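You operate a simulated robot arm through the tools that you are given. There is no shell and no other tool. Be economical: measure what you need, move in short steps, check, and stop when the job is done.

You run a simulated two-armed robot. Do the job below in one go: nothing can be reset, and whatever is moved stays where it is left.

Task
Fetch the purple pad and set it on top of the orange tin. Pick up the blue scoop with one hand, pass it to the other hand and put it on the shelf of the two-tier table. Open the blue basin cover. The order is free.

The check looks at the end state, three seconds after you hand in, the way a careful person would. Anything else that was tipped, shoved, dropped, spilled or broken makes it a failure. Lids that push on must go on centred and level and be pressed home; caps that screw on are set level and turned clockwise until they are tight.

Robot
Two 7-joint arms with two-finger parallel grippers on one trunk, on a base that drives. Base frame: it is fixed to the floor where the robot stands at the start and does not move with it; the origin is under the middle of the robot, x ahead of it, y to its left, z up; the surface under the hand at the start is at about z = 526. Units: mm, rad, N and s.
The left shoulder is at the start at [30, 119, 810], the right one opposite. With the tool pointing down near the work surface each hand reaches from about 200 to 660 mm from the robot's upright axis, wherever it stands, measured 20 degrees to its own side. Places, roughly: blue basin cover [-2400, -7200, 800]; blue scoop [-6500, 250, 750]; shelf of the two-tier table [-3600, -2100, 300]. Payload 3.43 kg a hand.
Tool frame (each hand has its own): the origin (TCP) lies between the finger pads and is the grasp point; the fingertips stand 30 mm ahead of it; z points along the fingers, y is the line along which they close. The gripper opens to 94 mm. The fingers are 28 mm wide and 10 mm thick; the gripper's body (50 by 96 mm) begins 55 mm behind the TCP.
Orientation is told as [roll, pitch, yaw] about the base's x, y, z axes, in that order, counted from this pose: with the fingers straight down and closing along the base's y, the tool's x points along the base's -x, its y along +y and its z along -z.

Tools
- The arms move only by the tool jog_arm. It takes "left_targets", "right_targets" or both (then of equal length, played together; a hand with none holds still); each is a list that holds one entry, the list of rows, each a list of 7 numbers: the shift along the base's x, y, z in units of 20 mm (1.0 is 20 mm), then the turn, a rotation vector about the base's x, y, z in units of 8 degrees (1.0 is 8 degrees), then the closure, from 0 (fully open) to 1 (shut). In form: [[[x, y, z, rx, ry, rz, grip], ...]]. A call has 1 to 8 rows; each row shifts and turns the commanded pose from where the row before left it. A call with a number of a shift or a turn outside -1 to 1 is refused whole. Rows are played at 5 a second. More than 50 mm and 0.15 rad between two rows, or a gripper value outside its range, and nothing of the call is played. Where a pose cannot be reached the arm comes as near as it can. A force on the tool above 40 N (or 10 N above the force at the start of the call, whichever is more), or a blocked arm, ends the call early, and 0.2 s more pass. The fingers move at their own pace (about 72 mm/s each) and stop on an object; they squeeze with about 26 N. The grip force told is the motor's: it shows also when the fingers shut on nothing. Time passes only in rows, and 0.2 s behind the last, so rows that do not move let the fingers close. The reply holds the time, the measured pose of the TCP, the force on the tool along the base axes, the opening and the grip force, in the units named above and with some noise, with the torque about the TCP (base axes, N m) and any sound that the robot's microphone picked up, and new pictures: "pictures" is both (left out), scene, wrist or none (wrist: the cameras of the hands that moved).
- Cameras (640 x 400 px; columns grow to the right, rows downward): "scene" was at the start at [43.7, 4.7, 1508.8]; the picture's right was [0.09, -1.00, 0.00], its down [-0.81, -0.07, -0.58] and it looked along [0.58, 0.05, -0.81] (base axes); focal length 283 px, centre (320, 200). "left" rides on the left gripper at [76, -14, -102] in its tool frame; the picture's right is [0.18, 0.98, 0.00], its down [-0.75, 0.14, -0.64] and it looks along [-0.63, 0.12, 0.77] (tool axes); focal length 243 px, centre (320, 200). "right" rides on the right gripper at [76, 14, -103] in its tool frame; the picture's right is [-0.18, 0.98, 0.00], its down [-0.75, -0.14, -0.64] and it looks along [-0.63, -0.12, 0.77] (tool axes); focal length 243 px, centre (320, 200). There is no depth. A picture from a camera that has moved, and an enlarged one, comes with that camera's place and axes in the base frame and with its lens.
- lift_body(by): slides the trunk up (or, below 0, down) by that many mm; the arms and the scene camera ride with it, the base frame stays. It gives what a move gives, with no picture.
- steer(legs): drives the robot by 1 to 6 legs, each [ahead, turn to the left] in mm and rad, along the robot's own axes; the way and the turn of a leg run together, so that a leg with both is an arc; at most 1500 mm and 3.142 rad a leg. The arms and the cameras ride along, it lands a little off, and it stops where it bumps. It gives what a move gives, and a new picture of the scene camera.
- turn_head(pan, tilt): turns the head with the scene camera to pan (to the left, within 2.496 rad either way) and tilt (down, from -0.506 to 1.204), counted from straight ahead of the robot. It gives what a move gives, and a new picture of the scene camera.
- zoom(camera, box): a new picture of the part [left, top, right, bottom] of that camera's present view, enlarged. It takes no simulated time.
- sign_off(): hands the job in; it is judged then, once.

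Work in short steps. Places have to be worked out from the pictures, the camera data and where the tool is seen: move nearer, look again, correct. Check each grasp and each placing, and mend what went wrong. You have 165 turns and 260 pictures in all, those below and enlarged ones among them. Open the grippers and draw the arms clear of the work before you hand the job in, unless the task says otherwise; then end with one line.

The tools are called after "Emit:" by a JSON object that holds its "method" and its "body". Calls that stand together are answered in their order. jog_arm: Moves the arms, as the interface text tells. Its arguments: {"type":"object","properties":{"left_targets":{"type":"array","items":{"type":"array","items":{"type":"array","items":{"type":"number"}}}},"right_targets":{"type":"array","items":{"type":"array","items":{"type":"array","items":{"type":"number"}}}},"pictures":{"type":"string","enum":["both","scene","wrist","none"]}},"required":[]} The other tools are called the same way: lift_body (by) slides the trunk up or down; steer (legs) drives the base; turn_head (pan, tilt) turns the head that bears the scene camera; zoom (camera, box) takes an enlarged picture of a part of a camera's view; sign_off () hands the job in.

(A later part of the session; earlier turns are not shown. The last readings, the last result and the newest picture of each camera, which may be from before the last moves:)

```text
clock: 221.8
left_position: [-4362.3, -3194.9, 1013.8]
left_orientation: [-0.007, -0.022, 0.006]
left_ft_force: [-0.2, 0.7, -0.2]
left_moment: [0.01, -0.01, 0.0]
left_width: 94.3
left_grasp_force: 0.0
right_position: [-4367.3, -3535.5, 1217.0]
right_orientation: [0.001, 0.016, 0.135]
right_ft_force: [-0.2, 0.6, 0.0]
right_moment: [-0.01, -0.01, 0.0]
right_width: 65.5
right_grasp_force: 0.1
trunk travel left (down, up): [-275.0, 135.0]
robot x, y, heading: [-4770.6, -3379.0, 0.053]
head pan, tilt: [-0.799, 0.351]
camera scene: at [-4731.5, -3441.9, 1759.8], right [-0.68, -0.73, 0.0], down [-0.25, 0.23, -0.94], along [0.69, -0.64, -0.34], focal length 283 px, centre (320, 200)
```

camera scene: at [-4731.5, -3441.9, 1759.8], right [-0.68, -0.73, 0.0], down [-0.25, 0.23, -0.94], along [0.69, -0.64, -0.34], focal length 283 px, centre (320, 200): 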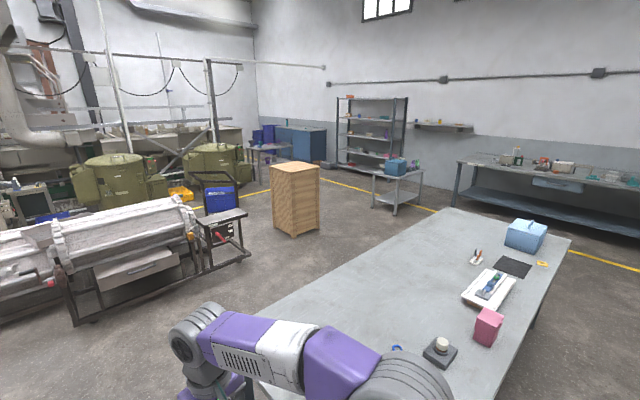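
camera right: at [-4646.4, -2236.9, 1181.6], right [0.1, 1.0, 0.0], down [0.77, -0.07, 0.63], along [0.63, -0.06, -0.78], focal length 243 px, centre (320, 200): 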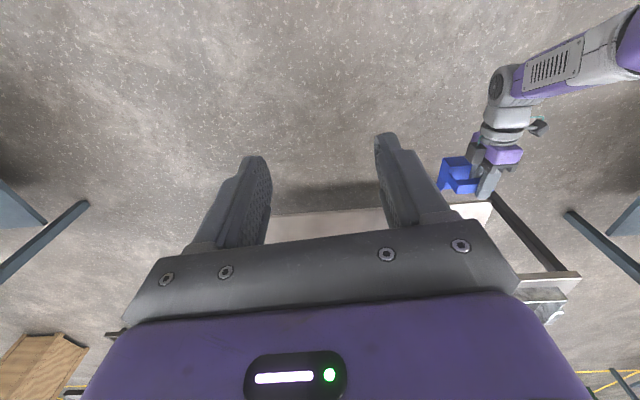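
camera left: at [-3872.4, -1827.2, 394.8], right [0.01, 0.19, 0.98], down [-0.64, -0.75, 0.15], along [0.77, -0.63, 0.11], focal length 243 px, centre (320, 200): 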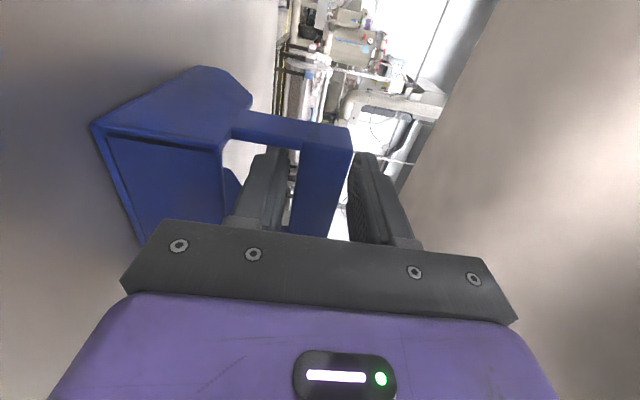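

The blue basin is on a small table near (-2400, -7200). The corridor between the long table (x<-3700) and the wooden cabinet (x>-2060) is clear, so I'll drive along x≈-2850.

Emit:
{"method": "steer", "body": {"legs": [[0, -0.05], [1000, 0], [900, 0], [0, -1.55], [1400, 0]]}}

Emit:
{"method": "turn_head", "body": {"pan": 0.2, "tilt": 0.3}}

```text
clock: 242.3
left_position: [-2677.1, -5194.0, 1014.1]
left_orientation: [-0.009, -0.021, -1.605]
left_ft_force: [0.2, -0.2, -0.3]
left_moment: [0.0, -0.01, -0.02]
left_width: 93.8
left_grasp_force: 0.1
right_position: [-3018.2, -5175.2, 1217.8]
right_orientation: [0.002, 0.016, -1.478]
right_ft_force: [1.5, 0.0, -0.2]
right_moment: [0.03, -0.03, 0.03]
right_width: 65.8
right_grasp_force: 0.1
trunk travel left (down, up): [-275.0, 135.0]
robot x, y, heading: [-2841.6, -4777.1, -1.557]
head pan, tilt: [-0.799, 0.351]
camera scene: at [-2907.2, -4815.5, 1759.8], right [-0.71, 0.71, 0.0], down [0.24, 0.24, -0.94], along [-0.67, -0.66, -0.34], focal length 283 px, centre (320, 200)
```

scene: 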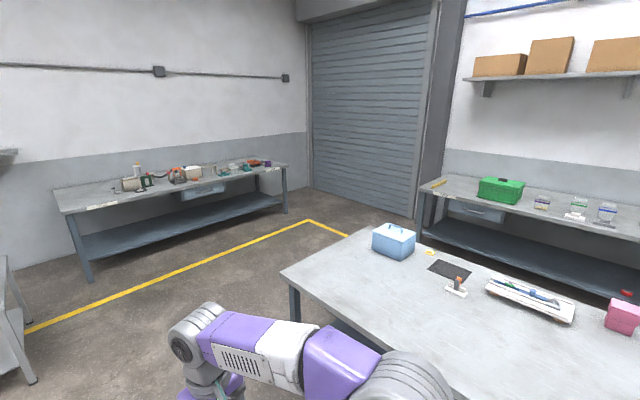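

```text
clock: 243.6
left_position: [-2677.4, -5192.3, 1012.8]
left_orientation: [-0.008, -0.023, -1.603]
left_ft_force: [-0.6, 1.3, -0.7]
left_moment: [-0.02, 0.0, -0.02]
left_width: 94.1
left_grasp_force: 0.0
right_position: [-3018.1, -5175.4, 1217.4]
right_orientation: [0.003, 0.015, -1.477]
right_ft_force: [0.2, -0.1, -0.8]
right_moment: [-0.02, -0.02, -0.03]
right_width: 65.8
right_grasp_force: 0.1
trunk travel left (down, up): [-275.0, 135.0]
robot x, y, heading: [-2845.6, -4778.5, -1.557]
head pan, tilt: [0.201, 0.3]
camera scene: at [-2821.6, -4840.8, 1764.5], right [-0.98, -0.21, 0.0], down [-0.06, 0.29, -0.96], along [0.2, -0.93, -0.3], focal length 283 px, centre (320, 200)
```

scene: 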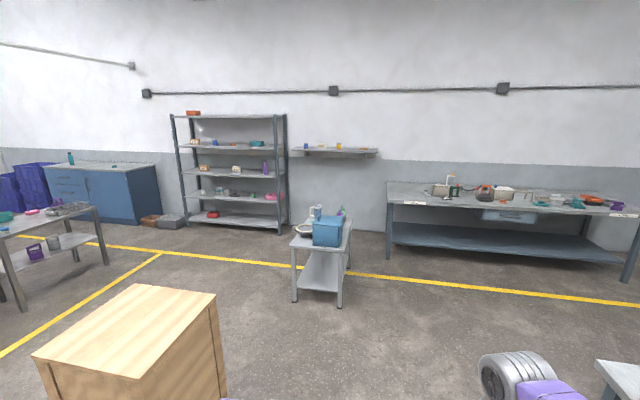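

Found it: a small two-shelf table with the blue basin on top. Zooming in.

Emit:
{"method": "zoom", "body": {"camera": "scene", "box": [270, 190, 390, 310]}}

Emit:
{"method": "steer", "body": {"legs": [[0, 0.24], [1350, 0], [0, -0.24]]}}

Emit:
{"method": "turn_head", "body": {"pan": 0.0, "tilt": 0.65}}

```text
3.33 times, centred on (330, 250) of scene
camera zoom: at [-2821.6, -4840.8, 1764.5], right [-0.98, -0.21, 0.0], down [-0.06, 0.29, -0.96], along [0.2, -0.93, -0.3], focal length 944 px, centre (287, 33)
```

zoom: 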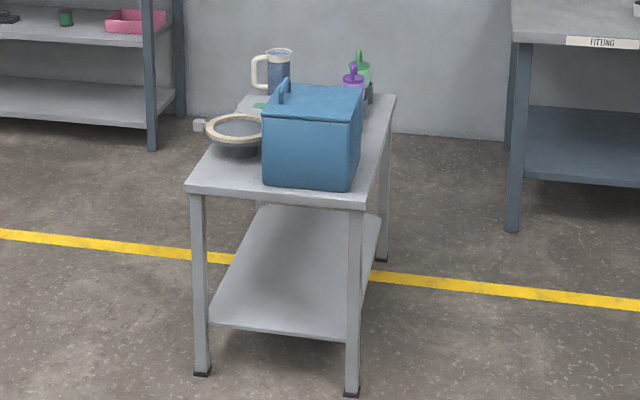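

```text
clock: 251.9
left_position: [-2360.2, -6469.5, 1013.8]
left_orientation: [-0.007, -0.022, -1.615]
left_ft_force: [0.3, -0.3, 0.0]
left_moment: [0.0, -0.02, -0.02]
left_width: 93.8
left_grasp_force: 0.1
right_position: [-2701.2, -6446.5, 1217.8]
right_orientation: [0.002, 0.014, -1.487]
right_ft_force: [0.1, -0.6, 0.2]
right_moment: [-0.01, -0.04, 0.03]
right_width: 65.7
right_grasp_force: 0.0
trunk travel left (down, up): [-275.0, 135.0]
robot x, y, heading: [-2518.8, -6049.4, -1.571]
head pan, tilt: [0.201, 0.3]
camera scene: at [-2500.1, -6115.0, 1764.5], right [-0.98, -0.2, 0.0], down [-0.06, 0.29, -0.96], along [0.19, -0.94, -0.3], focal length 283 px, centre (320, 200)
```

scene: 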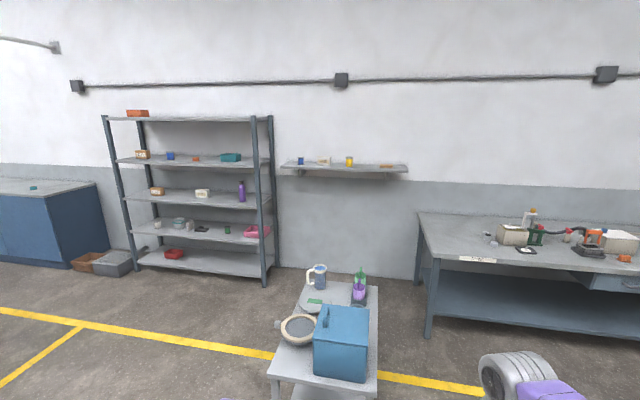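

```text
clock: 252.7
left_position: [-2360.2, -6469.6, 1013.3]
left_orientation: [-0.008, -0.024, -1.615]
left_ft_force: [-0.6, 0.5, 0.5]
left_moment: [-0.02, 0.04, 0.03]
left_width: 94.0
left_grasp_force: 0.0
right_position: [-2700.6, -6447.9, 1218.0]
right_orientation: [0.001, 0.015, -1.488]
right_ft_force: [0.6, -0.4, 0.1]
right_moment: [0.0, -0.03, 0.03]
right_width: 65.7
right_grasp_force: 0.0
trunk travel left (down, up): [-275.0, 135.0]
robot x, y, heading: [-2520.4, -6050.5, -1.568]
head pan, tilt: [0.0, 0.649]
camera scene: at [-2518.2, -6110.4, 1732.8], right [-1.0, 0.0, 0.0], down [0.0, 0.6, -0.8], along [0.0, -0.8, -0.6], focal length 283 px, centre (320, 200)
```

scene: 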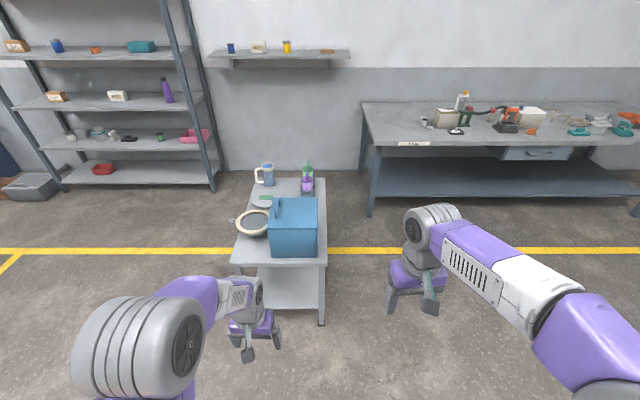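

I'll zoom in on the box's lid, handle and any hinge or latch.

Emit:
{"method": "zoom", "body": {"camera": "scene", "box": [225, 160, 345, 270]}}

```text
3.64 times, centred on (285, 215) of scene
camera zoom: at [-2518.2, -6110.4, 1732.8], right [-1.0, 0.0, 0.0], down [0.0, 0.6, -0.8], along [0.0, -0.8, -0.6], focal length 1030 px, centre (447, 146)
```

zoom: 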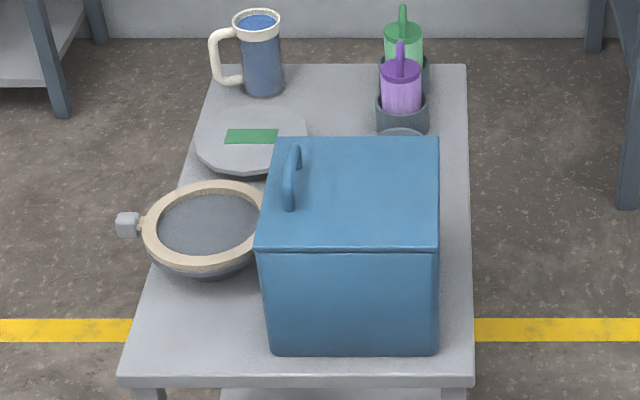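

The lid spans x≈-2505…-2260, y≈-7355…-7107, with its top near z≈805. The handle rail runs along y near x≈-2300, so the hinge is most likely on the right (-x) side. I'll move the left hand aside, then drive up to use the right hand.

Emit:
{"method": "jog_arm", "body": {"left_targets": [[[1, 0.7, 1, 0, 0, 0, 0], [1, 0.7, 1, 0, 0, 0, 0], [1, 0.7, 1, 0, 0, 0, 0], [1, 0.7, 1, 0, 0, 0, 0], [1, 0.7, 1, 0, 0, 0, 0], [1, 0.7, 1, 0, 0, 0, 0]]], "pictures": "none"}}

Emit:
{"method": "steer", "body": {"legs": [[0, 0.14], [690, 0], [0, -0.14]]}}

Emit:
{"method": "turn_head", "body": {"pan": 0.05, "tilt": 0.95}}

```text
clock: 254.1
left_position: [-2238.4, -6383.4, 1133.0]
left_orientation: [-0.007, -0.023, -1.615]
left_ft_force: [0.7, -0.6, 0.3]
left_moment: [-0.01, -0.03, 0.01]
left_width: 93.9
left_grasp_force: 0.1
right_position: [-2700.9, -6446.0, 1218.0]
right_orientation: [0.0, 0.016, -1.489]
right_ft_force: [1.3, 0.8, 0.4]
right_moment: [-0.05, -0.01, 0.02]
right_width: 65.6
right_grasp_force: 0.1
trunk travel left (down, up): [-275.0, 135.0]
robot x, y, heading: [-2521.2, -6049.9, -1.571]
head pan, tilt: [0.0, 0.649]
```

```text
clock: 259.1
left_position: [-2148.1, -7073.4, 1133.6]
left_orientation: [-0.007, -0.019, -1.621]
left_ft_force: [-0.5, -0.7, 0.2]
left_moment: [-0.03, 0.0, -0.01]
left_width: 93.9
left_grasp_force: 0.1
right_position: [-2609.5, -7133.4, 1217.0]
right_orientation: [0.002, 0.015, -1.494]
right_ft_force: [-0.7, -0.2, 0.0]
right_moment: [0.01, -0.03, 0.01]
right_width: 65.9
right_grasp_force: 0.1
trunk travel left (down, up): [-275.0, 135.0]
robot x, y, heading: [-2426.2, -6740.2, -1.576]
head pan, tilt: [0.0, 0.649]
camera scene: at [-2425.4, -6797.8, 1732.7], right [-1.0, 0.01, 0.0], down [0.0, 0.6, -0.8], along [0.0, -0.8, -0.6], focal length 283 px, centre (320, 200)
```

scene: 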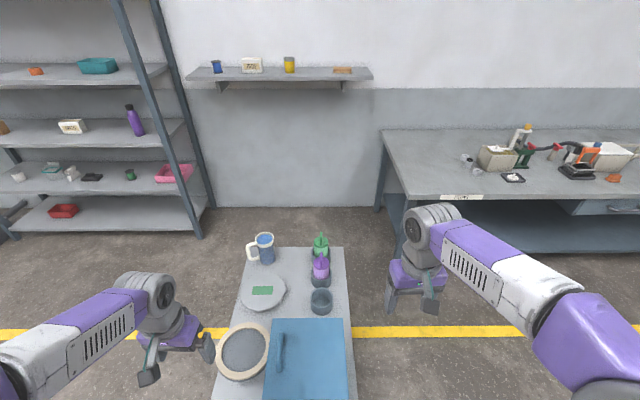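

```text
clock: 259.9
left_position: [-2147.6, -7073.7, 1132.3]
left_orientation: [-0.007, -0.019, -1.621]
left_ft_force: [0.8, 0.3, 0.0]
left_moment: [0.02, 0.0, 0.01]
left_width: 94.1
left_grasp_force: 0.1
right_position: [-2609.2, -7133.6, 1218.0]
right_orientation: [0.003, 0.016, -1.493]
right_ft_force: [0.1, -0.2, -0.3]
right_moment: [0.0, 0.01, -0.02]
right_width: 65.9
right_grasp_force: 0.1
trunk travel left (down, up): [-275.0, 135.0]
robot x, y, heading: [-2428.7, -6740.1, -1.574]
head pan, tilt: [0.051, 0.949]
camera scene: at [-2421.0, -6783.4, 1708.6], right [-1.0, -0.05, 0.0], down [-0.04, 0.81, -0.58], along [0.03, -0.58, -0.81], focal length 283 px, centre (320, 200)
```

scene: 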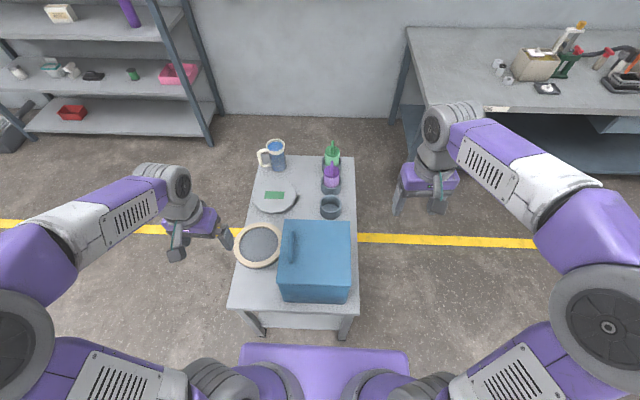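

Emit:
{"method": "zoom", "body": {"camera": "scene", "box": [240, 200, 380, 310]}}

Emit:
{"method": "zoom", "body": {"camera": "right", "box": [0, 0, 640, 400]}}

```text
3.64 times, centred on (310, 255) of scene
camera zoom: at [-2421.0, -6783.4, 1708.6], right [-1.0, -0.05, 0.0], down [-0.04, 0.81, -0.58], along [0.03, -0.58, -0.81], focal length 1030 px, centre (356, 0)
```

zoom: 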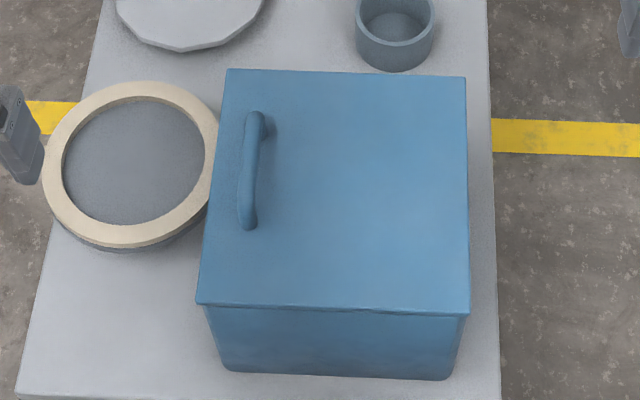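

```text
1.00 times, centred on (320, 200) of right (not enlarged: the box is as wide or as high as the picture)
camera zoom: at [-2600.3, -7056.6, 1322.0], right [0.99, -0.11, 0.0], down [-0.08, -0.77, 0.63], along [-0.07, -0.63, -0.78], focal length 243 px, centre (320, 200)
```

zoom: 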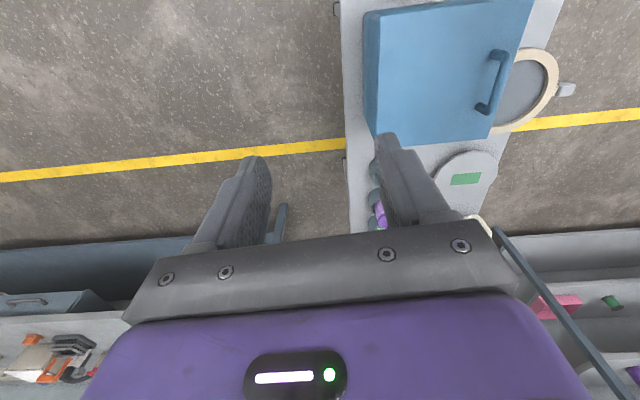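

The handle bar is at x≈-2302, y from -7262 to -7161, top z≈835. I'll shift the left hand further away and bring the right hand above the bar.

Emit:
{"method": "jog_arm", "body": {"left_targets": [[[1, 0.7, 0, 0, 0, 0, 0], [1, 0.7, 0, 0, 0, 0, 0], [1, 0.7, 0, 0, 0, 0, 0], [1, 0.7, 0, 0, 0, 0, 0], [0, 0, 0, 0, 0, 0, 0], [0, 0, 0, 0, 0, 0, 0], [0, 0, 0, 0, 0, 0, 0], [0, 0, 0, 0, 0, 0, 0]]], "right_targets": [[[1, -0.25, -1, 0, -0.1, -0.3, 0], [1, -0.25, -1, 0, 0, -0.26, 0], [1, -0.25, -1, 0, 0, 0, 0], [1, -0.25, -1, 0, 0, 0, 0], [1, -0.25, -1, 0, 0, 0, 0], [1, -0.25, -1, 0, 0, 0, 0], [1, -0.25, -1, 0, 0, 0, 0], [1, -0.25, -1, 0, 0, 0, 0]]], "pictures": "none"}}

Emit:
{"method": "jog_arm", "body": {"right_targets": [[[1, -0.25, -0.8, 0, 0, 0, 0.3], [1, -0.25, -0.8, 0, 0, 0, 0.3], [1, -0.25, -0.8, 0, 0, 0, 0.3], [1, -0.25, -0.8, 0, 0, 0, 0.3], [1, -0.25, -0.8, 0, 0, 0, 0.3], [1, -0.25, -0.8, 0, 0, 0, 0.3], [1, -0.25, -0.8, 0, 0, 0, 0.3], [0, 0, 0, 0, 0, 0, 0.3]]], "pictures": "both"}}

```text
clock: 261.8
left_position: [-2066.0, -7018.2, 1131.6]
left_orientation: [-0.01, -0.021, -1.622]
left_ft_force: [-0.1, -0.2, -1.0]
left_moment: [0.01, 0.04, 0.01]
left_width: 94.0
left_grasp_force: 0.1
right_position: [-2447.6, -7172.7, 1056.4]
right_orientation: [0.015, 0.015, -1.573]
right_ft_force: [1.0, -0.6, -0.2]
right_moment: [-0.01, 0.0, 0.0]
right_width: 93.9
right_grasp_force: 0.1
trunk travel left (down, up): [-275.0, 135.0]
robot x, y, heading: [-2424.6, -6739.3, -1.576]
head pan, tilt: [0.051, 0.949]
```

```text
clock: 263.6
left_position: [-2066.9, -7016.7, 1132.5]
left_orientation: [-0.006, -0.021, -1.621]
left_ft_force: [-0.4, 0.2, -0.4]
left_moment: [0.01, -0.02, 0.0]
left_width: 94.1
left_grasp_force: 0.0
right_position: [-2308.3, -7206.0, 945.4]
right_orientation: [0.016, 0.014, -1.574]
right_ft_force: [0.1, -0.2, -0.7]
right_moment: [-0.02, 0.0, 0.0]
right_width: 65.6
right_grasp_force: 0.0
trunk travel left (down, up): [-275.0, 135.0]
robot x, y, heading: [-2424.3, -6736.4, -1.575]
head pan, tilt: [0.051, 0.949]
camera scene: at [-2421.7, -6783.1, 1708.6], right [-1.0, -0.05, 0.0], down [-0.04, 0.81, -0.58], along [0.03, -0.58, -0.81], focal length 283 px, centre (320, 200)
camera right: at [-2295.4, -7131.3, 1050.2], right [0.98, -0.19, 0.01], down [-0.15, -0.76, 0.63], along [-0.11, -0.62, -0.78], focal length 243 px, centre (320, 200)
```

scene: 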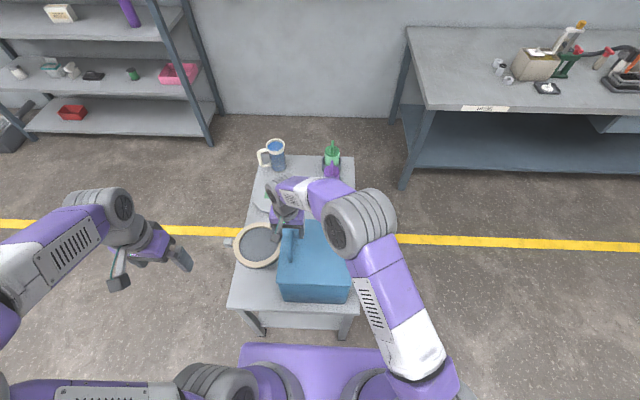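
right: 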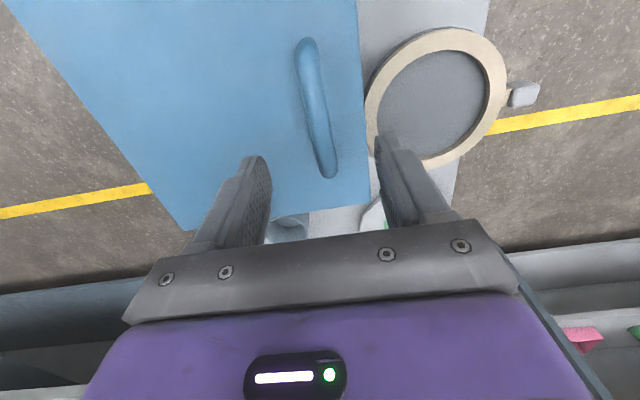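

The bar is centred under the hand. I'll descend to TCP z≈844.

Emit:
{"method": "jog_arm", "body": {"right_targets": [[[0, 0, -1, 0, 0, 0, 0.3], [0, 0, -1, 0, 0, 0, 0.3], [0, 0, -1, 0, 0, 0, 0.3], [0, 0, -1, 0, 0, 0, 0.3], [0, 0, -1, 0, 0, 0, 0.3], [0, 0, 0, 0, 0, 0, 0.3]]], "pictures": "both"}}

Emit:
{"method": "zoom", "body": {"camera": "scene", "box": [240, 180, 380, 290]}}

```text
clock: 264.7
left_position: [-2067.9, -7016.6, 1132.2]
left_orientation: [-0.007, -0.024, -1.62]
left_ft_force: [0.8, -0.5, -0.1]
left_moment: [0.04, -0.02, 0.01]
left_width: 94.0
left_grasp_force: 0.0
right_position: [-2307.3, -7206.5, 863.2]
right_orientation: [0.017, 0.017, -1.575]
right_ft_force: [-2.9, 11.5, 19.6]
right_moment: [0.12, 0.9, -0.47]
right_width: 67.1
right_grasp_force: 1.8
trunk travel left (down, up): [-275.0, 135.0]
robot x, y, heading: [-2422.2, -6739.4, -1.577]
head pan, tilt: [0.051, 0.949]
stopped in row 5 (right hand): the force on the tool passed its limit at 58 N (the readings are from after the stop); the commanded pose is now the measured one
camera scene: at [-2421.5, -6781.8, 1708.8], right [-1.0, -0.05, 0.0], down [-0.04, 0.81, -0.58], along [0.03, -0.58, -0.81], focal length 283 px, centre (320, 200)
camera right: at [-2294.3, -7131.0, 967.7], right [0.98, -0.19, 0.01], down [-0.15, -0.76, 0.63], along [-0.11, -0.62, -0.78], focal length 243 px, centre (320, 200)
```

scene: 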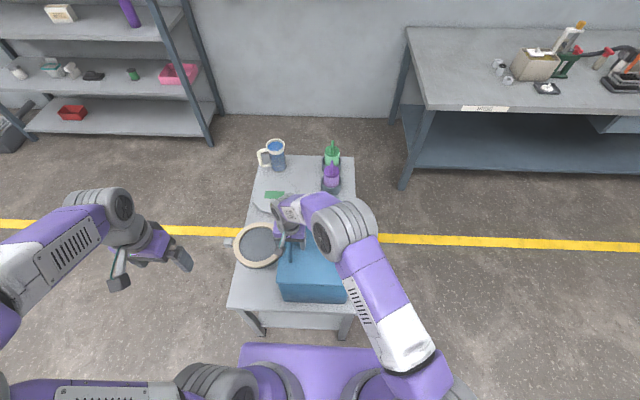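
right: 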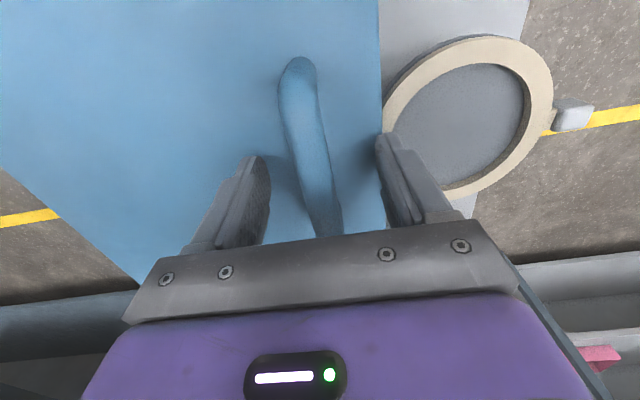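

```text
3.64 times, centred on (310, 235) of scene
camera zoom: at [-2421.5, -6781.8, 1708.8], right [-1.0, -0.05, 0.0], down [-0.04, 0.81, -0.58], along [0.03, -0.58, -0.81], focal length 1030 px, centre (356, 73)
```

zoom: 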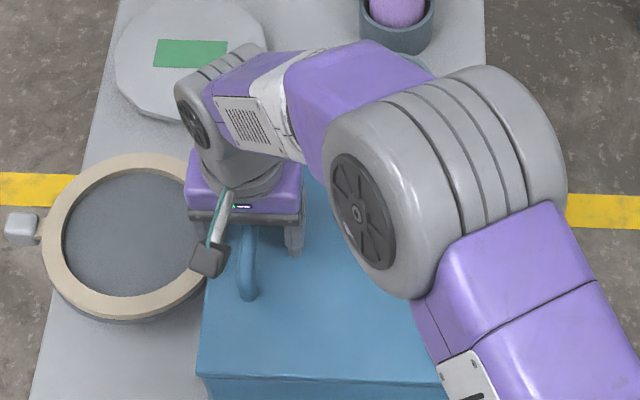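

The fingertips touched the lid at z≈833, so the lid top is higher than estimated and the bar is near z≈855. I'll raise 7 mm, shift -4 mm in x and close.

Emit:
{"method": "jog_arm", "body": {"right_targets": [[[0, 0, 0.35, 0, 0, 0, 0.3], [-0.2, 0, 0, 0, 0, 0, 0.3], [0, 0, 0, 0, 0, 0, 1], [0, 0, 0, 0, 0, 0, 1], [0, 0, 0, 0, 0, 0, 1], [0, 0, 0, 0, 0, 0, 1]]], "pictures": "wrist"}}

```text
clock: 266.1
left_position: [-2066.2, -7017.2, 1131.7]
left_orientation: [-0.008, -0.023, -1.621]
left_ft_force: [0.6, -0.6, 0.0]
left_moment: [-0.03, -0.02, -0.02]
left_width: 94.0
left_grasp_force: 0.1
right_position: [-2306.6, -7207.6, 868.9]
right_orientation: [0.02, 0.012, -1.571]
right_ft_force: [18.9, -1.8, 2.6]
right_moment: [-0.03, -0.01, 0.14]
right_width: 20.2
right_grasp_force: 26.5
trunk travel left (down, up): [-275.0, 135.0]
robot x, y, heading: [-2424.3, -6741.4, -1.575]
head pan, tilt: [0.051, 0.949]
camera right: at [-2294.9, -7132.8, 973.4], right [0.98, -0.18, 0.02], down [-0.15, -0.76, 0.63], along [-0.1, -0.62, -0.78], focal length 243 px, centre (320, 200)
```

right: 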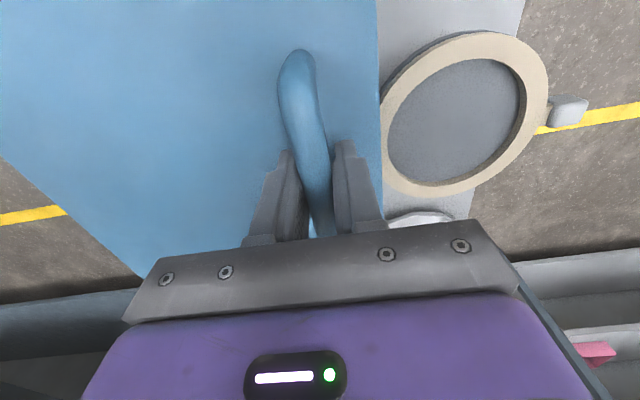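

Gripped the bar at 20 mm, with a small sideways preload. I'll relieve that and start with a 10° test arc about the presumed hinge at x≈-2505.

Emit:
{"method": "jog_arm", "body": {"right_targets": [[[0.2, 0, 0, 0, 0, 0, 1], [-0.23, 0, 0.85, 0, -0.625, 0, 1], [-0.3, 0, 0.83, 0, -0.625, 0, 1]]], "pictures": "both"}}

Emit:
{"method": "zoom", "body": {"camera": "scene", "box": [240, 180, 380, 320]}}

```text
clock: 266.9
left_position: [-2067.1, -7017.9, 1132.2]
left_orientation: [-0.007, -0.021, -1.622]
left_ft_force: [-0.1, 0.2, 0.1]
left_moment: [0.02, 0.0, 0.0]
left_width: 94.2
left_grasp_force: 0.1
right_position: [-2318.3, -7207.1, 902.3]
right_orientation: [0.193, 0.011, -1.571]
right_ft_force: [12.9, -4.7, 4.1]
right_moment: [-0.16, 0.17, 0.1]
right_width: 20.5
right_grasp_force: 26.3
trunk travel left (down, up): [-275.0, 135.0]
robot x, y, heading: [-2426.2, -6737.0, -1.577]
head pan, tilt: [0.051, 0.949]
camera scene: at [-2419.8, -6783.9, 1708.6], right [-1.0, -0.05, 0.0], down [-0.04, 0.81, -0.58], along [0.03, -0.58, -0.81], focal length 283 px, centre (320, 200)
camera right: at [-2322.6, -7133.0, 1007.9], right [0.96, -0.19, 0.18], down [-0.26, -0.76, 0.59], along [0.03, -0.62, -0.78], focal length 243 px, centre (320, 200)
```

scene: 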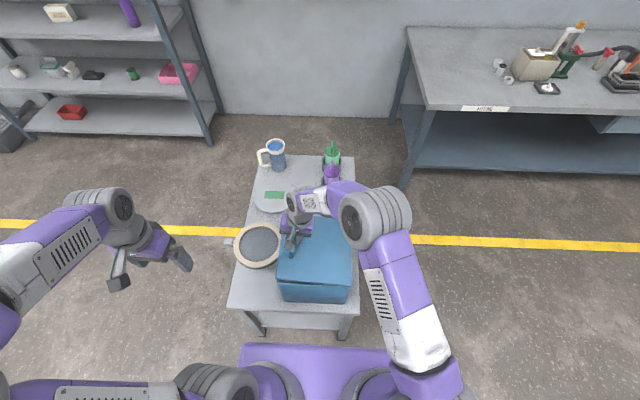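
right: 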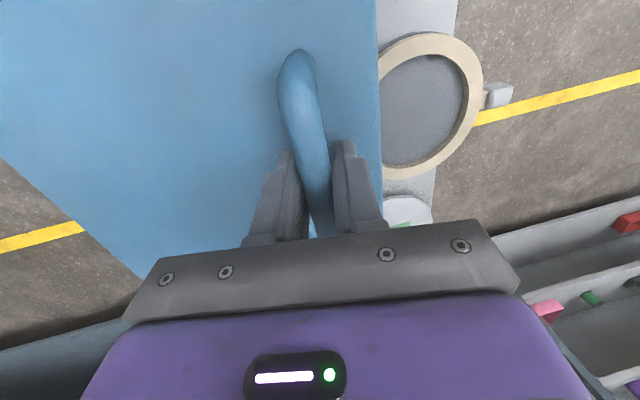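

```text
2.86 times, centred on (310, 250) of scene
camera zoom: at [-2419.8, -6783.9, 1708.6], right [-1.0, -0.05, 0.0], down [-0.04, 0.81, -0.58], along [0.03, -0.58, -0.81], focal length 809 px, centre (349, 57)
```

zoom: 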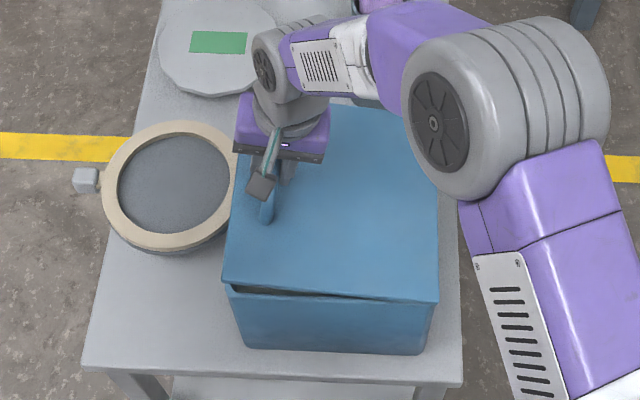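

It opens on a right-hand hinge as expected. I'll continue along the arc with slight corrections.

Emit:
{"method": "jog_arm", "body": {"right_targets": [[[-0.25, 0, 0.8, 0, -0.625, 0, 1], [-0.4, 0, 0.77, 0, -0.625, 0, 1], [-0.47, 0, 0.73, 0, -0.625, 0, 1], [-0.55, 0, 0.68, 0, -0.625, 0, 1]]], "pictures": "scene"}}

```text
clock: 267.9
left_position: [-2067.3, -7017.1, 1131.2]
left_orientation: [-0.007, -0.021, -1.621]
left_ft_force: [-0.3, -0.2, -1.2]
left_moment: [-0.04, 0.0, -0.02]
left_width: 94.0
left_grasp_force: 0.1
right_position: [-2351.4, -7208.4, 960.9]
right_orientation: [0.54, 0.012, -1.566]
right_ft_force: [2.2, -3.5, 2.0]
right_moment: [-0.09, 0.16, 0.08]
right_width: 20.2
right_grasp_force: 26.5
trunk travel left (down, up): [-275.0, 135.0]
robot x, y, heading: [-2423.4, -6741.5, -1.572]
head pan, tilt: [0.051, 0.949]
camera scene: at [-2421.3, -6783.8, 1708.6], right [-1.0, -0.05, 0.0], down [-0.04, 0.81, -0.58], along [0.03, -0.58, -0.81], focal length 283 px, centre (320, 200)
```

scene: 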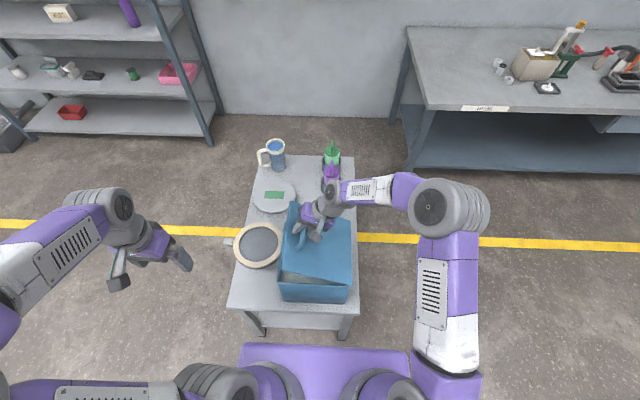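

Low forces, about 30° open. I'll continue.

Emit:
{"method": "jog_arm", "body": {"right_targets": [[[-0.6, 0, 0.63, 0, -0.625, 0, 1], [-0.66, 0, 0.57, 0, -0.625, 0, 1], [-0.72, 0, 0.51, 0, -0.625, 0, 1], [-0.76, 0, 0.44, 0, -0.625, 0, 1], [-0.8, 0, 0.37, 0, -0.625, 0, 1], [-0.83, 0, 0.3, 0, -0.625, 0, 1]]], "pictures": "scene"}}

```text
clock: 269.3
left_position: [-2065.3, -7017.0, 1132.1]
left_orientation: [-0.009, -0.02, -1.62]
left_ft_force: [-0.1, 0.0, -0.5]
left_moment: [-0.02, -0.03, -0.02]
left_width: 93.9
left_grasp_force: 0.0
right_position: [-2435.4, -7208.1, 1021.6]
right_orientation: [1.07, 0.002, -1.559]
right_ft_force: [11.9, -14.3, 31.5]
right_moment: [0.25, 0.14, 0.1]
right_width: 20.3
right_grasp_force: 25.8
trunk travel left (down, up): [-275.0, 135.0]
robot x, y, heading: [-2431.3, -6737.8, -1.577]
head pan, tilt: [0.051, 0.949]
camera scene: at [-2419.5, -6783.1, 1708.9], right [-1.0, -0.05, 0.0], down [-0.04, 0.81, -0.58], along [0.03, -0.58, -0.81], focal length 283 px, centre (320, 200)
```

scene: 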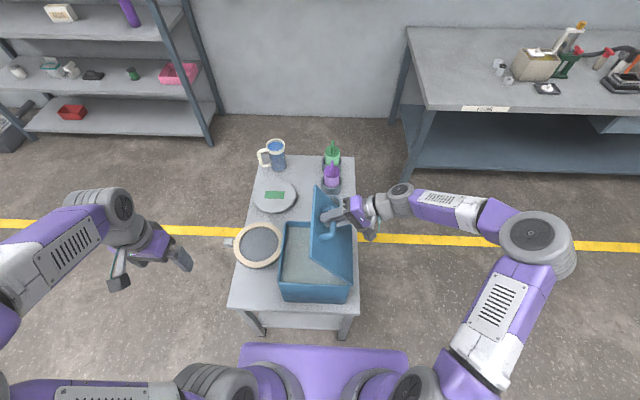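

The forces are purely radial, so the true radius is a bit larger than my arc. I'll add a small outward correction and continue.

Emit:
{"method": "jog_arm", "body": {"right_targets": [[[0.1, 0, 0.3, 0, 0, 0, 1], [-0.8, 0, 0.3, 0, -0.625, 0, 1], [-0.85, 0, 0.22, 0, -0.625, 0, 1]]], "pictures": "scene"}}

```text
clock: 270.1
left_position: [-2067.9, -7018.9, 1132.1]
left_orientation: [-0.007, -0.021, -1.621]
left_ft_force: [-0.6, -0.5, -0.2]
left_moment: [-0.04, -0.03, -0.02]
left_width: 94.0
left_grasp_force: 0.1
right_position: [-2471.5, -7209.5, 1030.9]
right_orientation: [1.238, 0.01, -1.561]
right_ft_force: [-0.7, -6.7, 0.3]
right_moment: [-0.46, 0.06, -0.5]
right_width: 20.0
right_grasp_force: 25.6
trunk travel left (down, up): [-275.0, 135.0]
robot x, y, heading: [-2422.5, -6743.8, -1.575]
head pan, tilt: [0.051, 0.949]
camera scene: at [-2421.8, -6784.8, 1708.4], right [-1.0, -0.04, 0.0], down [-0.04, 0.81, -0.58], along [0.03, -0.58, -0.81], focal length 283 px, centre (320, 200)
```

scene: 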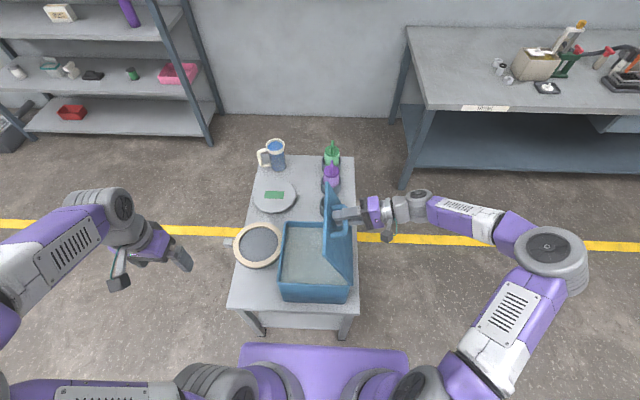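

Smooth again, about 72° open. I'll go on toward and past vertical.

Emit:
{"method": "jog_arm", "body": {"right_targets": [[[-0.88, 0, 0.12, 0, -0.625, 0, 1], [-0.9, 0, 0.05, 0, -0.625, 0, 1], [-0.9, 0, -0.02, 0, -0.625, 0, 1], [-0.9, 0, -0.1, 0, -0.625, 0, 1]]], "pictures": "scene"}}

Emit:
{"method": "zoom", "body": {"camera": "scene", "box": [240, 150, 400, 320]}}

```text
clock: 271.1
left_position: [-2067.2, -7019.4, 1131.1]
left_orientation: [-0.006, -0.018, -1.621]
left_ft_force: [0.0, 0.2, -0.2]
left_moment: [-0.02, 0.0, 0.0]
left_width: 94.3
left_grasp_force: 0.0
right_position: [-2540.5, -7209.1, 1033.2]
right_orientation: [1.586, 0.002, -1.558]
right_ft_force: [1.7, -8.5, -0.6]
right_moment: [-0.16, -0.02, 0.1]
right_width: 20.3
right_grasp_force: 25.8
trunk travel left (down, up): [-275.0, 135.0]
robot x, y, heading: [-2426.4, -6740.8, -1.579]
head pan, tilt: [0.051, 0.949]
camera scene: at [-2421.4, -6785.8, 1708.5], right [-1.0, -0.05, 0.0], down [-0.04, 0.81, -0.58], along [0.03, -0.58, -0.81], focal length 283 px, centre (320, 200)
```

scene: 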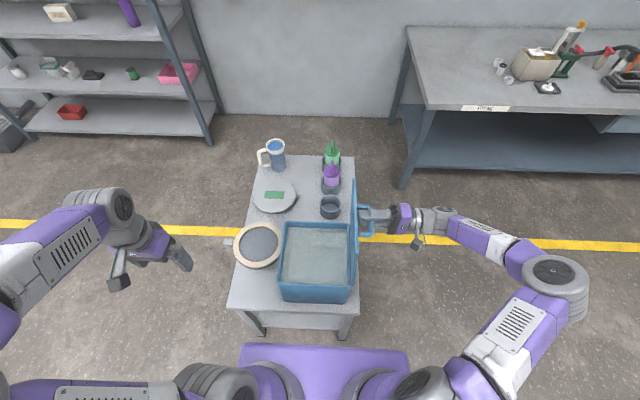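

```text
2.35 times, centred on (320, 235) of scene
camera zoom: at [-2421.4, -6785.8, 1708.5], right [-1.0, -0.05, 0.0], down [-0.04, 0.81, -0.58], along [0.03, -0.58, -0.81], focal length 667 px, centre (320, 118)
```

zoom: 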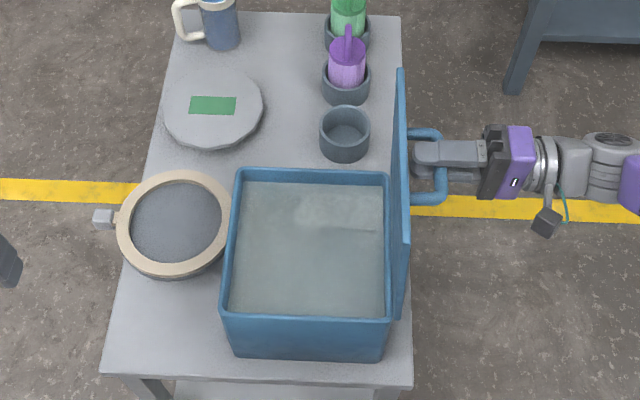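

The lid is vertical. I'll continue gently past vertical to find a stable rest or the hinge stop.

Emit:
{"method": "jog_arm", "body": {"right_targets": [[[-0.9, 0, -0.17, 0, -0.625, 0, 1], [-0.89, 0, -0.25, 0, -0.625, 0, 1], [-0.87, 0, -0.33, 0, -0.625, 0, 1]]], "pictures": "scene"}}

Emit:
{"method": "zoom", "body": {"camera": "scene", "box": [240, 150, 400, 320]}}

```text
clock: 271.9
left_position: [-2068.6, -7019.0, 1130.4]
left_orientation: [-0.007, -0.021, -1.623]
left_ft_force: [0.6, -0.7, 0.7]
left_moment: [-0.01, 0.01, 0.0]
left_width: 93.9
left_grasp_force: 0.0
right_position: [-2595.2, -7209.0, 1018.2]
right_orientation: [1.85, 0.002, -1.56]
right_ft_force: [0.9, -11.9, 0.2]
right_moment: [-0.14, -0.14, 0.14]
right_width: 20.5
right_grasp_force: 26.4
trunk travel left (down, up): [-275.0, 135.0]
robot x, y, heading: [-2426.3, -6736.3, -1.574]
head pan, tilt: [0.051, 0.949]
camera scene: at [-2421.6, -6786.0, 1708.6], right [-1.0, -0.05, 0.0], down [-0.04, 0.81, -0.58], along [0.03, -0.58, -0.81], focal length 283 px, centre (320, 200)
```

scene: 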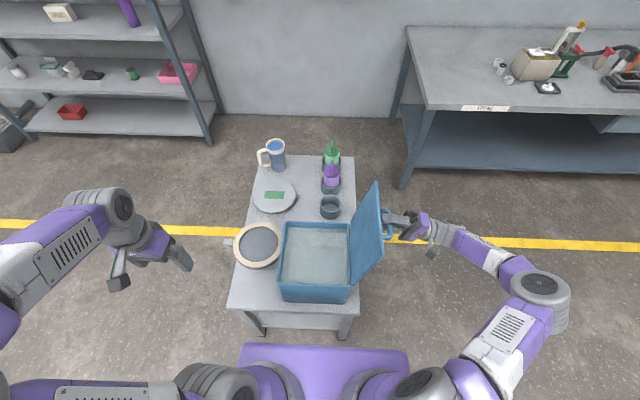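

```text
2.35 times, centred on (320, 235) of scene
camera zoom: at [-2421.6, -6786.0, 1708.6], right [-1.0, -0.05, 0.0], down [-0.04, 0.81, -0.58], along [0.03, -0.58, -0.81], focal length 667 px, centre (320, 118)
```

zoom: 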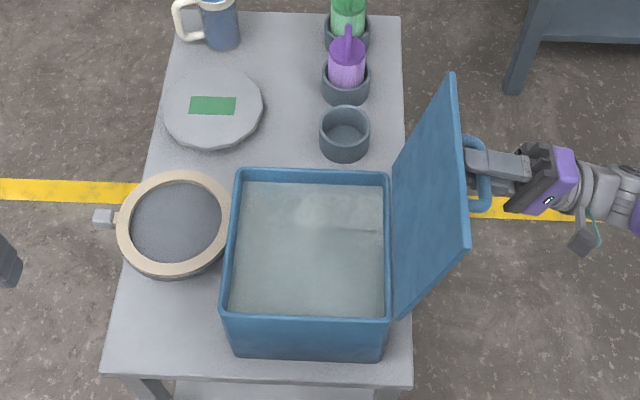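

Still free at ~106°. I'll go a few more degrees to find the stop so the lid doesn't fall when released.

Emit:
{"method": "jog_arm", "body": {"right_targets": [[[-0.84, 0.05, -0.42, 0, -0.625, 0, 1], [-0.8, 0.05, -0.48, 0, -0.625, 0, 1], [-0.76, 0.05, -0.55, 0, -0.625, 0, 1]]], "pictures": "scene"}}

```text
clock: 272.7
left_position: [-2065.9, -7018.2, 1130.7]
left_orientation: [-0.009, -0.022, -1.622]
left_ft_force: [1.3, 0.6, 0.4]
left_moment: [-0.02, 0.06, -0.01]
left_width: 93.9
left_grasp_force: 0.0
right_position: [-2640.5, -7206.1, 990.8]
right_orientation: [2.114, -0.011, -1.557]
right_ft_force: [5.7, -17.4, 19.5]
right_moment: [0.04, 0.04, -0.02]
right_width: 20.1
right_grasp_force: 26.2
trunk travel left (down, up): [-275.0, 135.0]
robot x, y, heading: [-2425.4, -6740.6, -1.572]
head pan, tilt: [0.051, 0.949]
camera scene: at [-2418.1, -6784.0, 1708.9], right [-1.0, -0.05, 0.0], down [-0.04, 0.81, -0.58], along [0.03, -0.58, -0.81], focal length 283 px, centre (320, 200)
```

scene: 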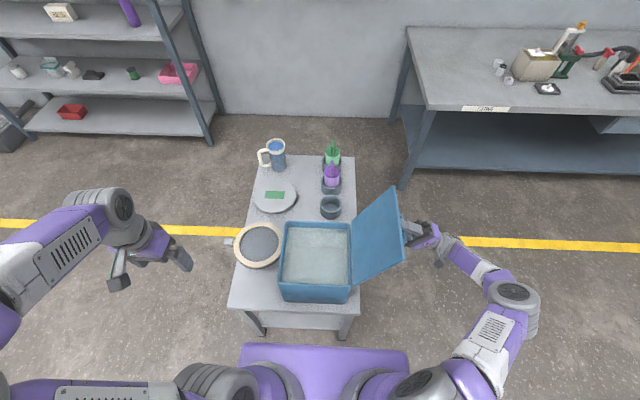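

Some resistance is starting, so this may be the hinge stop at ~120°. I'll relieve the sideways load and probe one small step.

Emit:
{"method": "jog_arm", "body": {"right_targets": [[[0, -0.2, 0.1, 0, 0, 0, 1], [-0.35, 0, -0.28, 0, -0.3, 0, 1], [0, 0, 0, 0, 0, 0, 1]]], "pictures": "none"}}

```text
clock: 273.5
left_position: [-2065.7, -7016.5, 1130.4]
left_orientation: [-0.01, -0.023, -1.621]
left_ft_force: [0.3, 0.3, 1.2]
left_moment: [-0.01, -0.01, 0.02]
left_width: 93.7
left_grasp_force: 0.0
right_position: [-2648.7, -7205.8, 987.0]
right_orientation: [2.147, -0.006, -1.555]
right_ft_force: [10.9, 7.1, 0.2]
right_moment: [-0.6, 0.01, 0.31]
right_width: 15.7
right_grasp_force: 26.0
trunk travel left (down, up): [-275.0, 135.0]
robot x, y, heading: [-2421.3, -6740.7, -1.575]
head pan, tilt: [0.051, 0.949]
```

The grip width changed to 15.7 mm, so the bar shifted in the fingers. I'll take a look.

Emit:
{"method": "zoom", "body": {"camera": "right", "box": [0, 0, 640, 400]}}

Emit:
{"method": "zoom", "body": {"camera": "scene", "box": [260, 160, 460, 310]}}

```text
1.00 times, centred on (320, 200) of right (not enlarged: the box is as wide or as high as the picture)
camera zoom: at [-2743.1, -7131.3, 942.4], right [-0.53, -0.19, 0.82], down [-0.45, -0.76, -0.47], along [0.72, -0.62, 0.32], focal length 243 px, centre (320, 200)
```

zoom: 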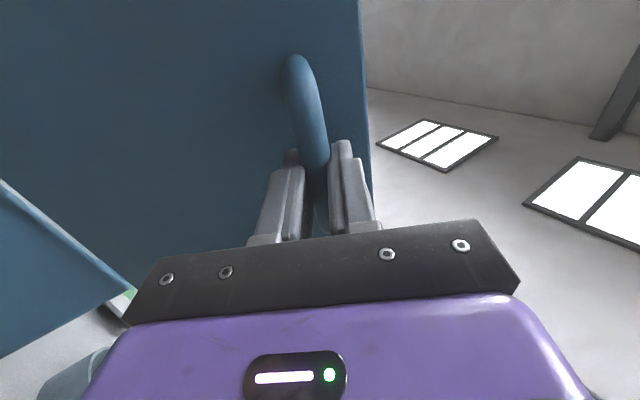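

```text
2.67 times, centred on (360, 235) of scene
camera zoom: at [-2418.9, -6782.1, 1708.4], right [-1.0, -0.05, 0.0], down [-0.04, 0.81, -0.58], along [0.03, -0.58, -0.81], focal length 755 px, centre (213, 107)
```

zoom: 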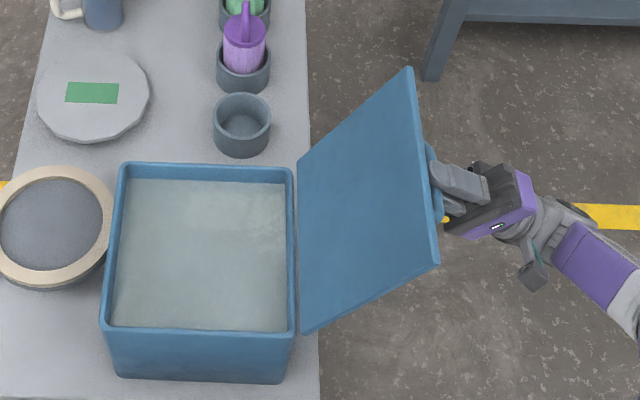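

The lid is open ~120°, apparently at its stop, and the basin hasn't moved. I'll open the gripper in place and see if the lid stays.

Emit:
{"method": "jog_arm", "body": {"right_targets": [[[0, 0, 0, 0, 0, 0, 0.7], [0, 0, 0, 0, 0, 0, 0.4], [0, 0, 0, 0, 0, 0, 0.4], [0, 0, 0, 0, 0, 0, 0.4]]], "pictures": "both"}}

```text
clock: 274.5
left_position: [-2066.8, -7016.8, 1132.0]
left_orientation: [-0.007, -0.02, -1.62]
left_ft_force: [0.4, 0.7, 0.3]
left_moment: [0.0, 0.0, 0.02]
left_width: 94.1
left_grasp_force: 0.1
right_position: [-2651.2, -7208.8, 986.9]
right_orientation: [2.151, -0.007, -1.557]
right_ft_force: [0.1, 0.1, 0.2]
right_moment: [-0.02, 0.01, 0.01]
right_width: 56.2
right_grasp_force: 0.0
trunk travel left (down, up): [-275.0, 135.0]
robot x, y, heading: [-2426.0, -6738.7, -1.572]
head pan, tilt: [0.051, 0.949]
camera scene: at [-2421.1, -6783.4, 1708.6], right [-1.0, -0.05, 0.0], down [-0.04, 0.81, -0.58], along [0.03, -0.58, -0.81], focal length 283 px, centre (320, 200)
camera right: at [-2743.9, -7133.0, 943.1], right [-0.54, -0.19, 0.82], down [-0.45, -0.76, -0.47], along [0.71, -0.62, 0.33], focal length 243 px, centre (320, 200)
```

scene: 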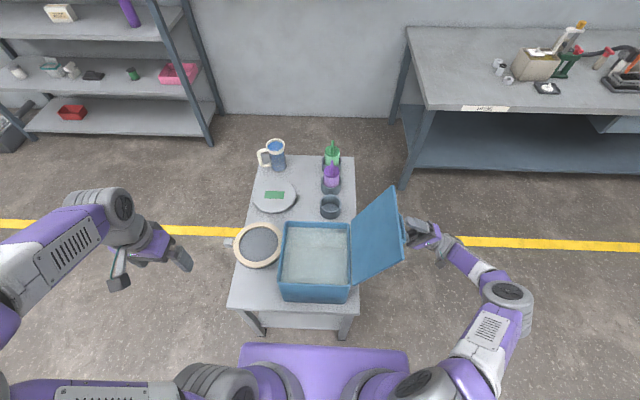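
right: 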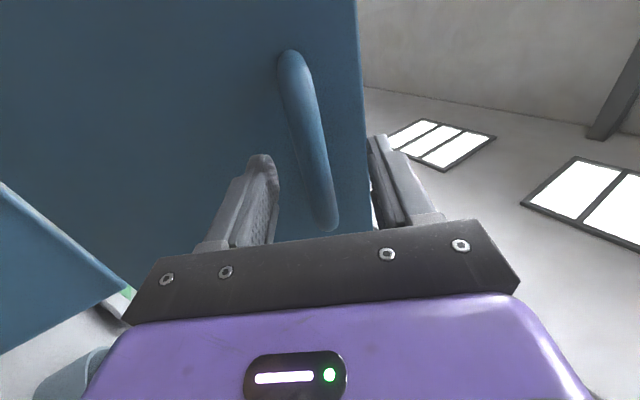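

The lid stays open with zero contact force. I'll withdraw along the tool axis.

Emit:
{"method": "jog_arm", "body": {"right_targets": [[[-0.84, 0, -0.54, 0, 0, 0, 0.4], [-0.84, 0, -0.54, 0, 0, 0, 0.4], [-0.84, 0, -0.54, 0, 0, 0, 0.4], [-0.84, 0, -0.54, 0, 0, 0, 0.4], [-0.84, 0, -0.54, 0, 0, 0, 0.2], [0, 0, 0, 0, 0, 0, 0]]], "pictures": "both"}}

```text
clock: 275.9
left_position: [-2068.1, -7016.8, 1131.4]
left_orientation: [-0.006, -0.02, -1.622]
left_ft_force: [-1.0, -0.8, -0.2]
left_moment: [0.01, 0.01, 0.02]
left_width: 93.9
left_grasp_force: 0.0
right_position: [-2700.4, -7211.0, 954.7]
right_orientation: [2.151, -0.006, -1.558]
right_ft_force: [0.2, -0.2, -0.2]
right_moment: [-0.02, -0.01, 0.0]
right_width: 94.1
right_grasp_force: 0.1
right hand out of reach, approached as far as the arm can: row 4, 5
trunk travel left (down, up): [-275.0, 135.0]
robot x, y, heading: [-2425.4, -6740.5, -1.571]
head pan, tilt: [0.051, 0.949]
camera scene: at [-2421.1, -6783.4, 1708.6], right [-1.0, -0.05, 0.0], down [-0.04, 0.81, -0.58], along [0.03, -0.58, -0.81], focal length 283 px, centre (320, 200)
camera right: at [-2795.0, -7134.6, 910.2], right [-0.54, -0.19, 0.82], down [-0.45, -0.76, -0.47], along [0.71, -0.62, 0.33], focal length 243 px, centre (320, 200)
```

scene: 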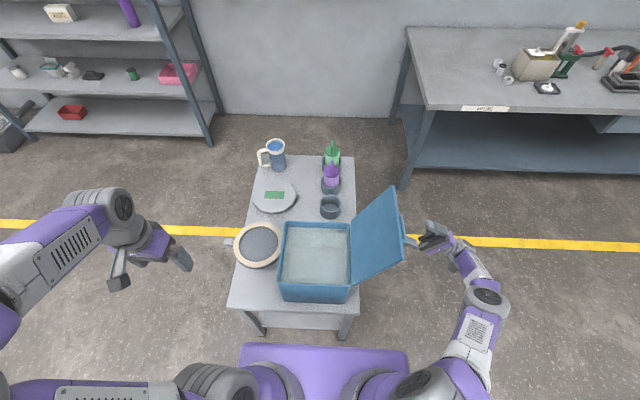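
right: 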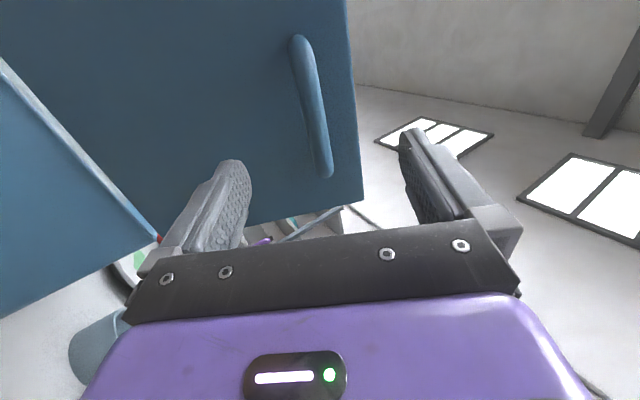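

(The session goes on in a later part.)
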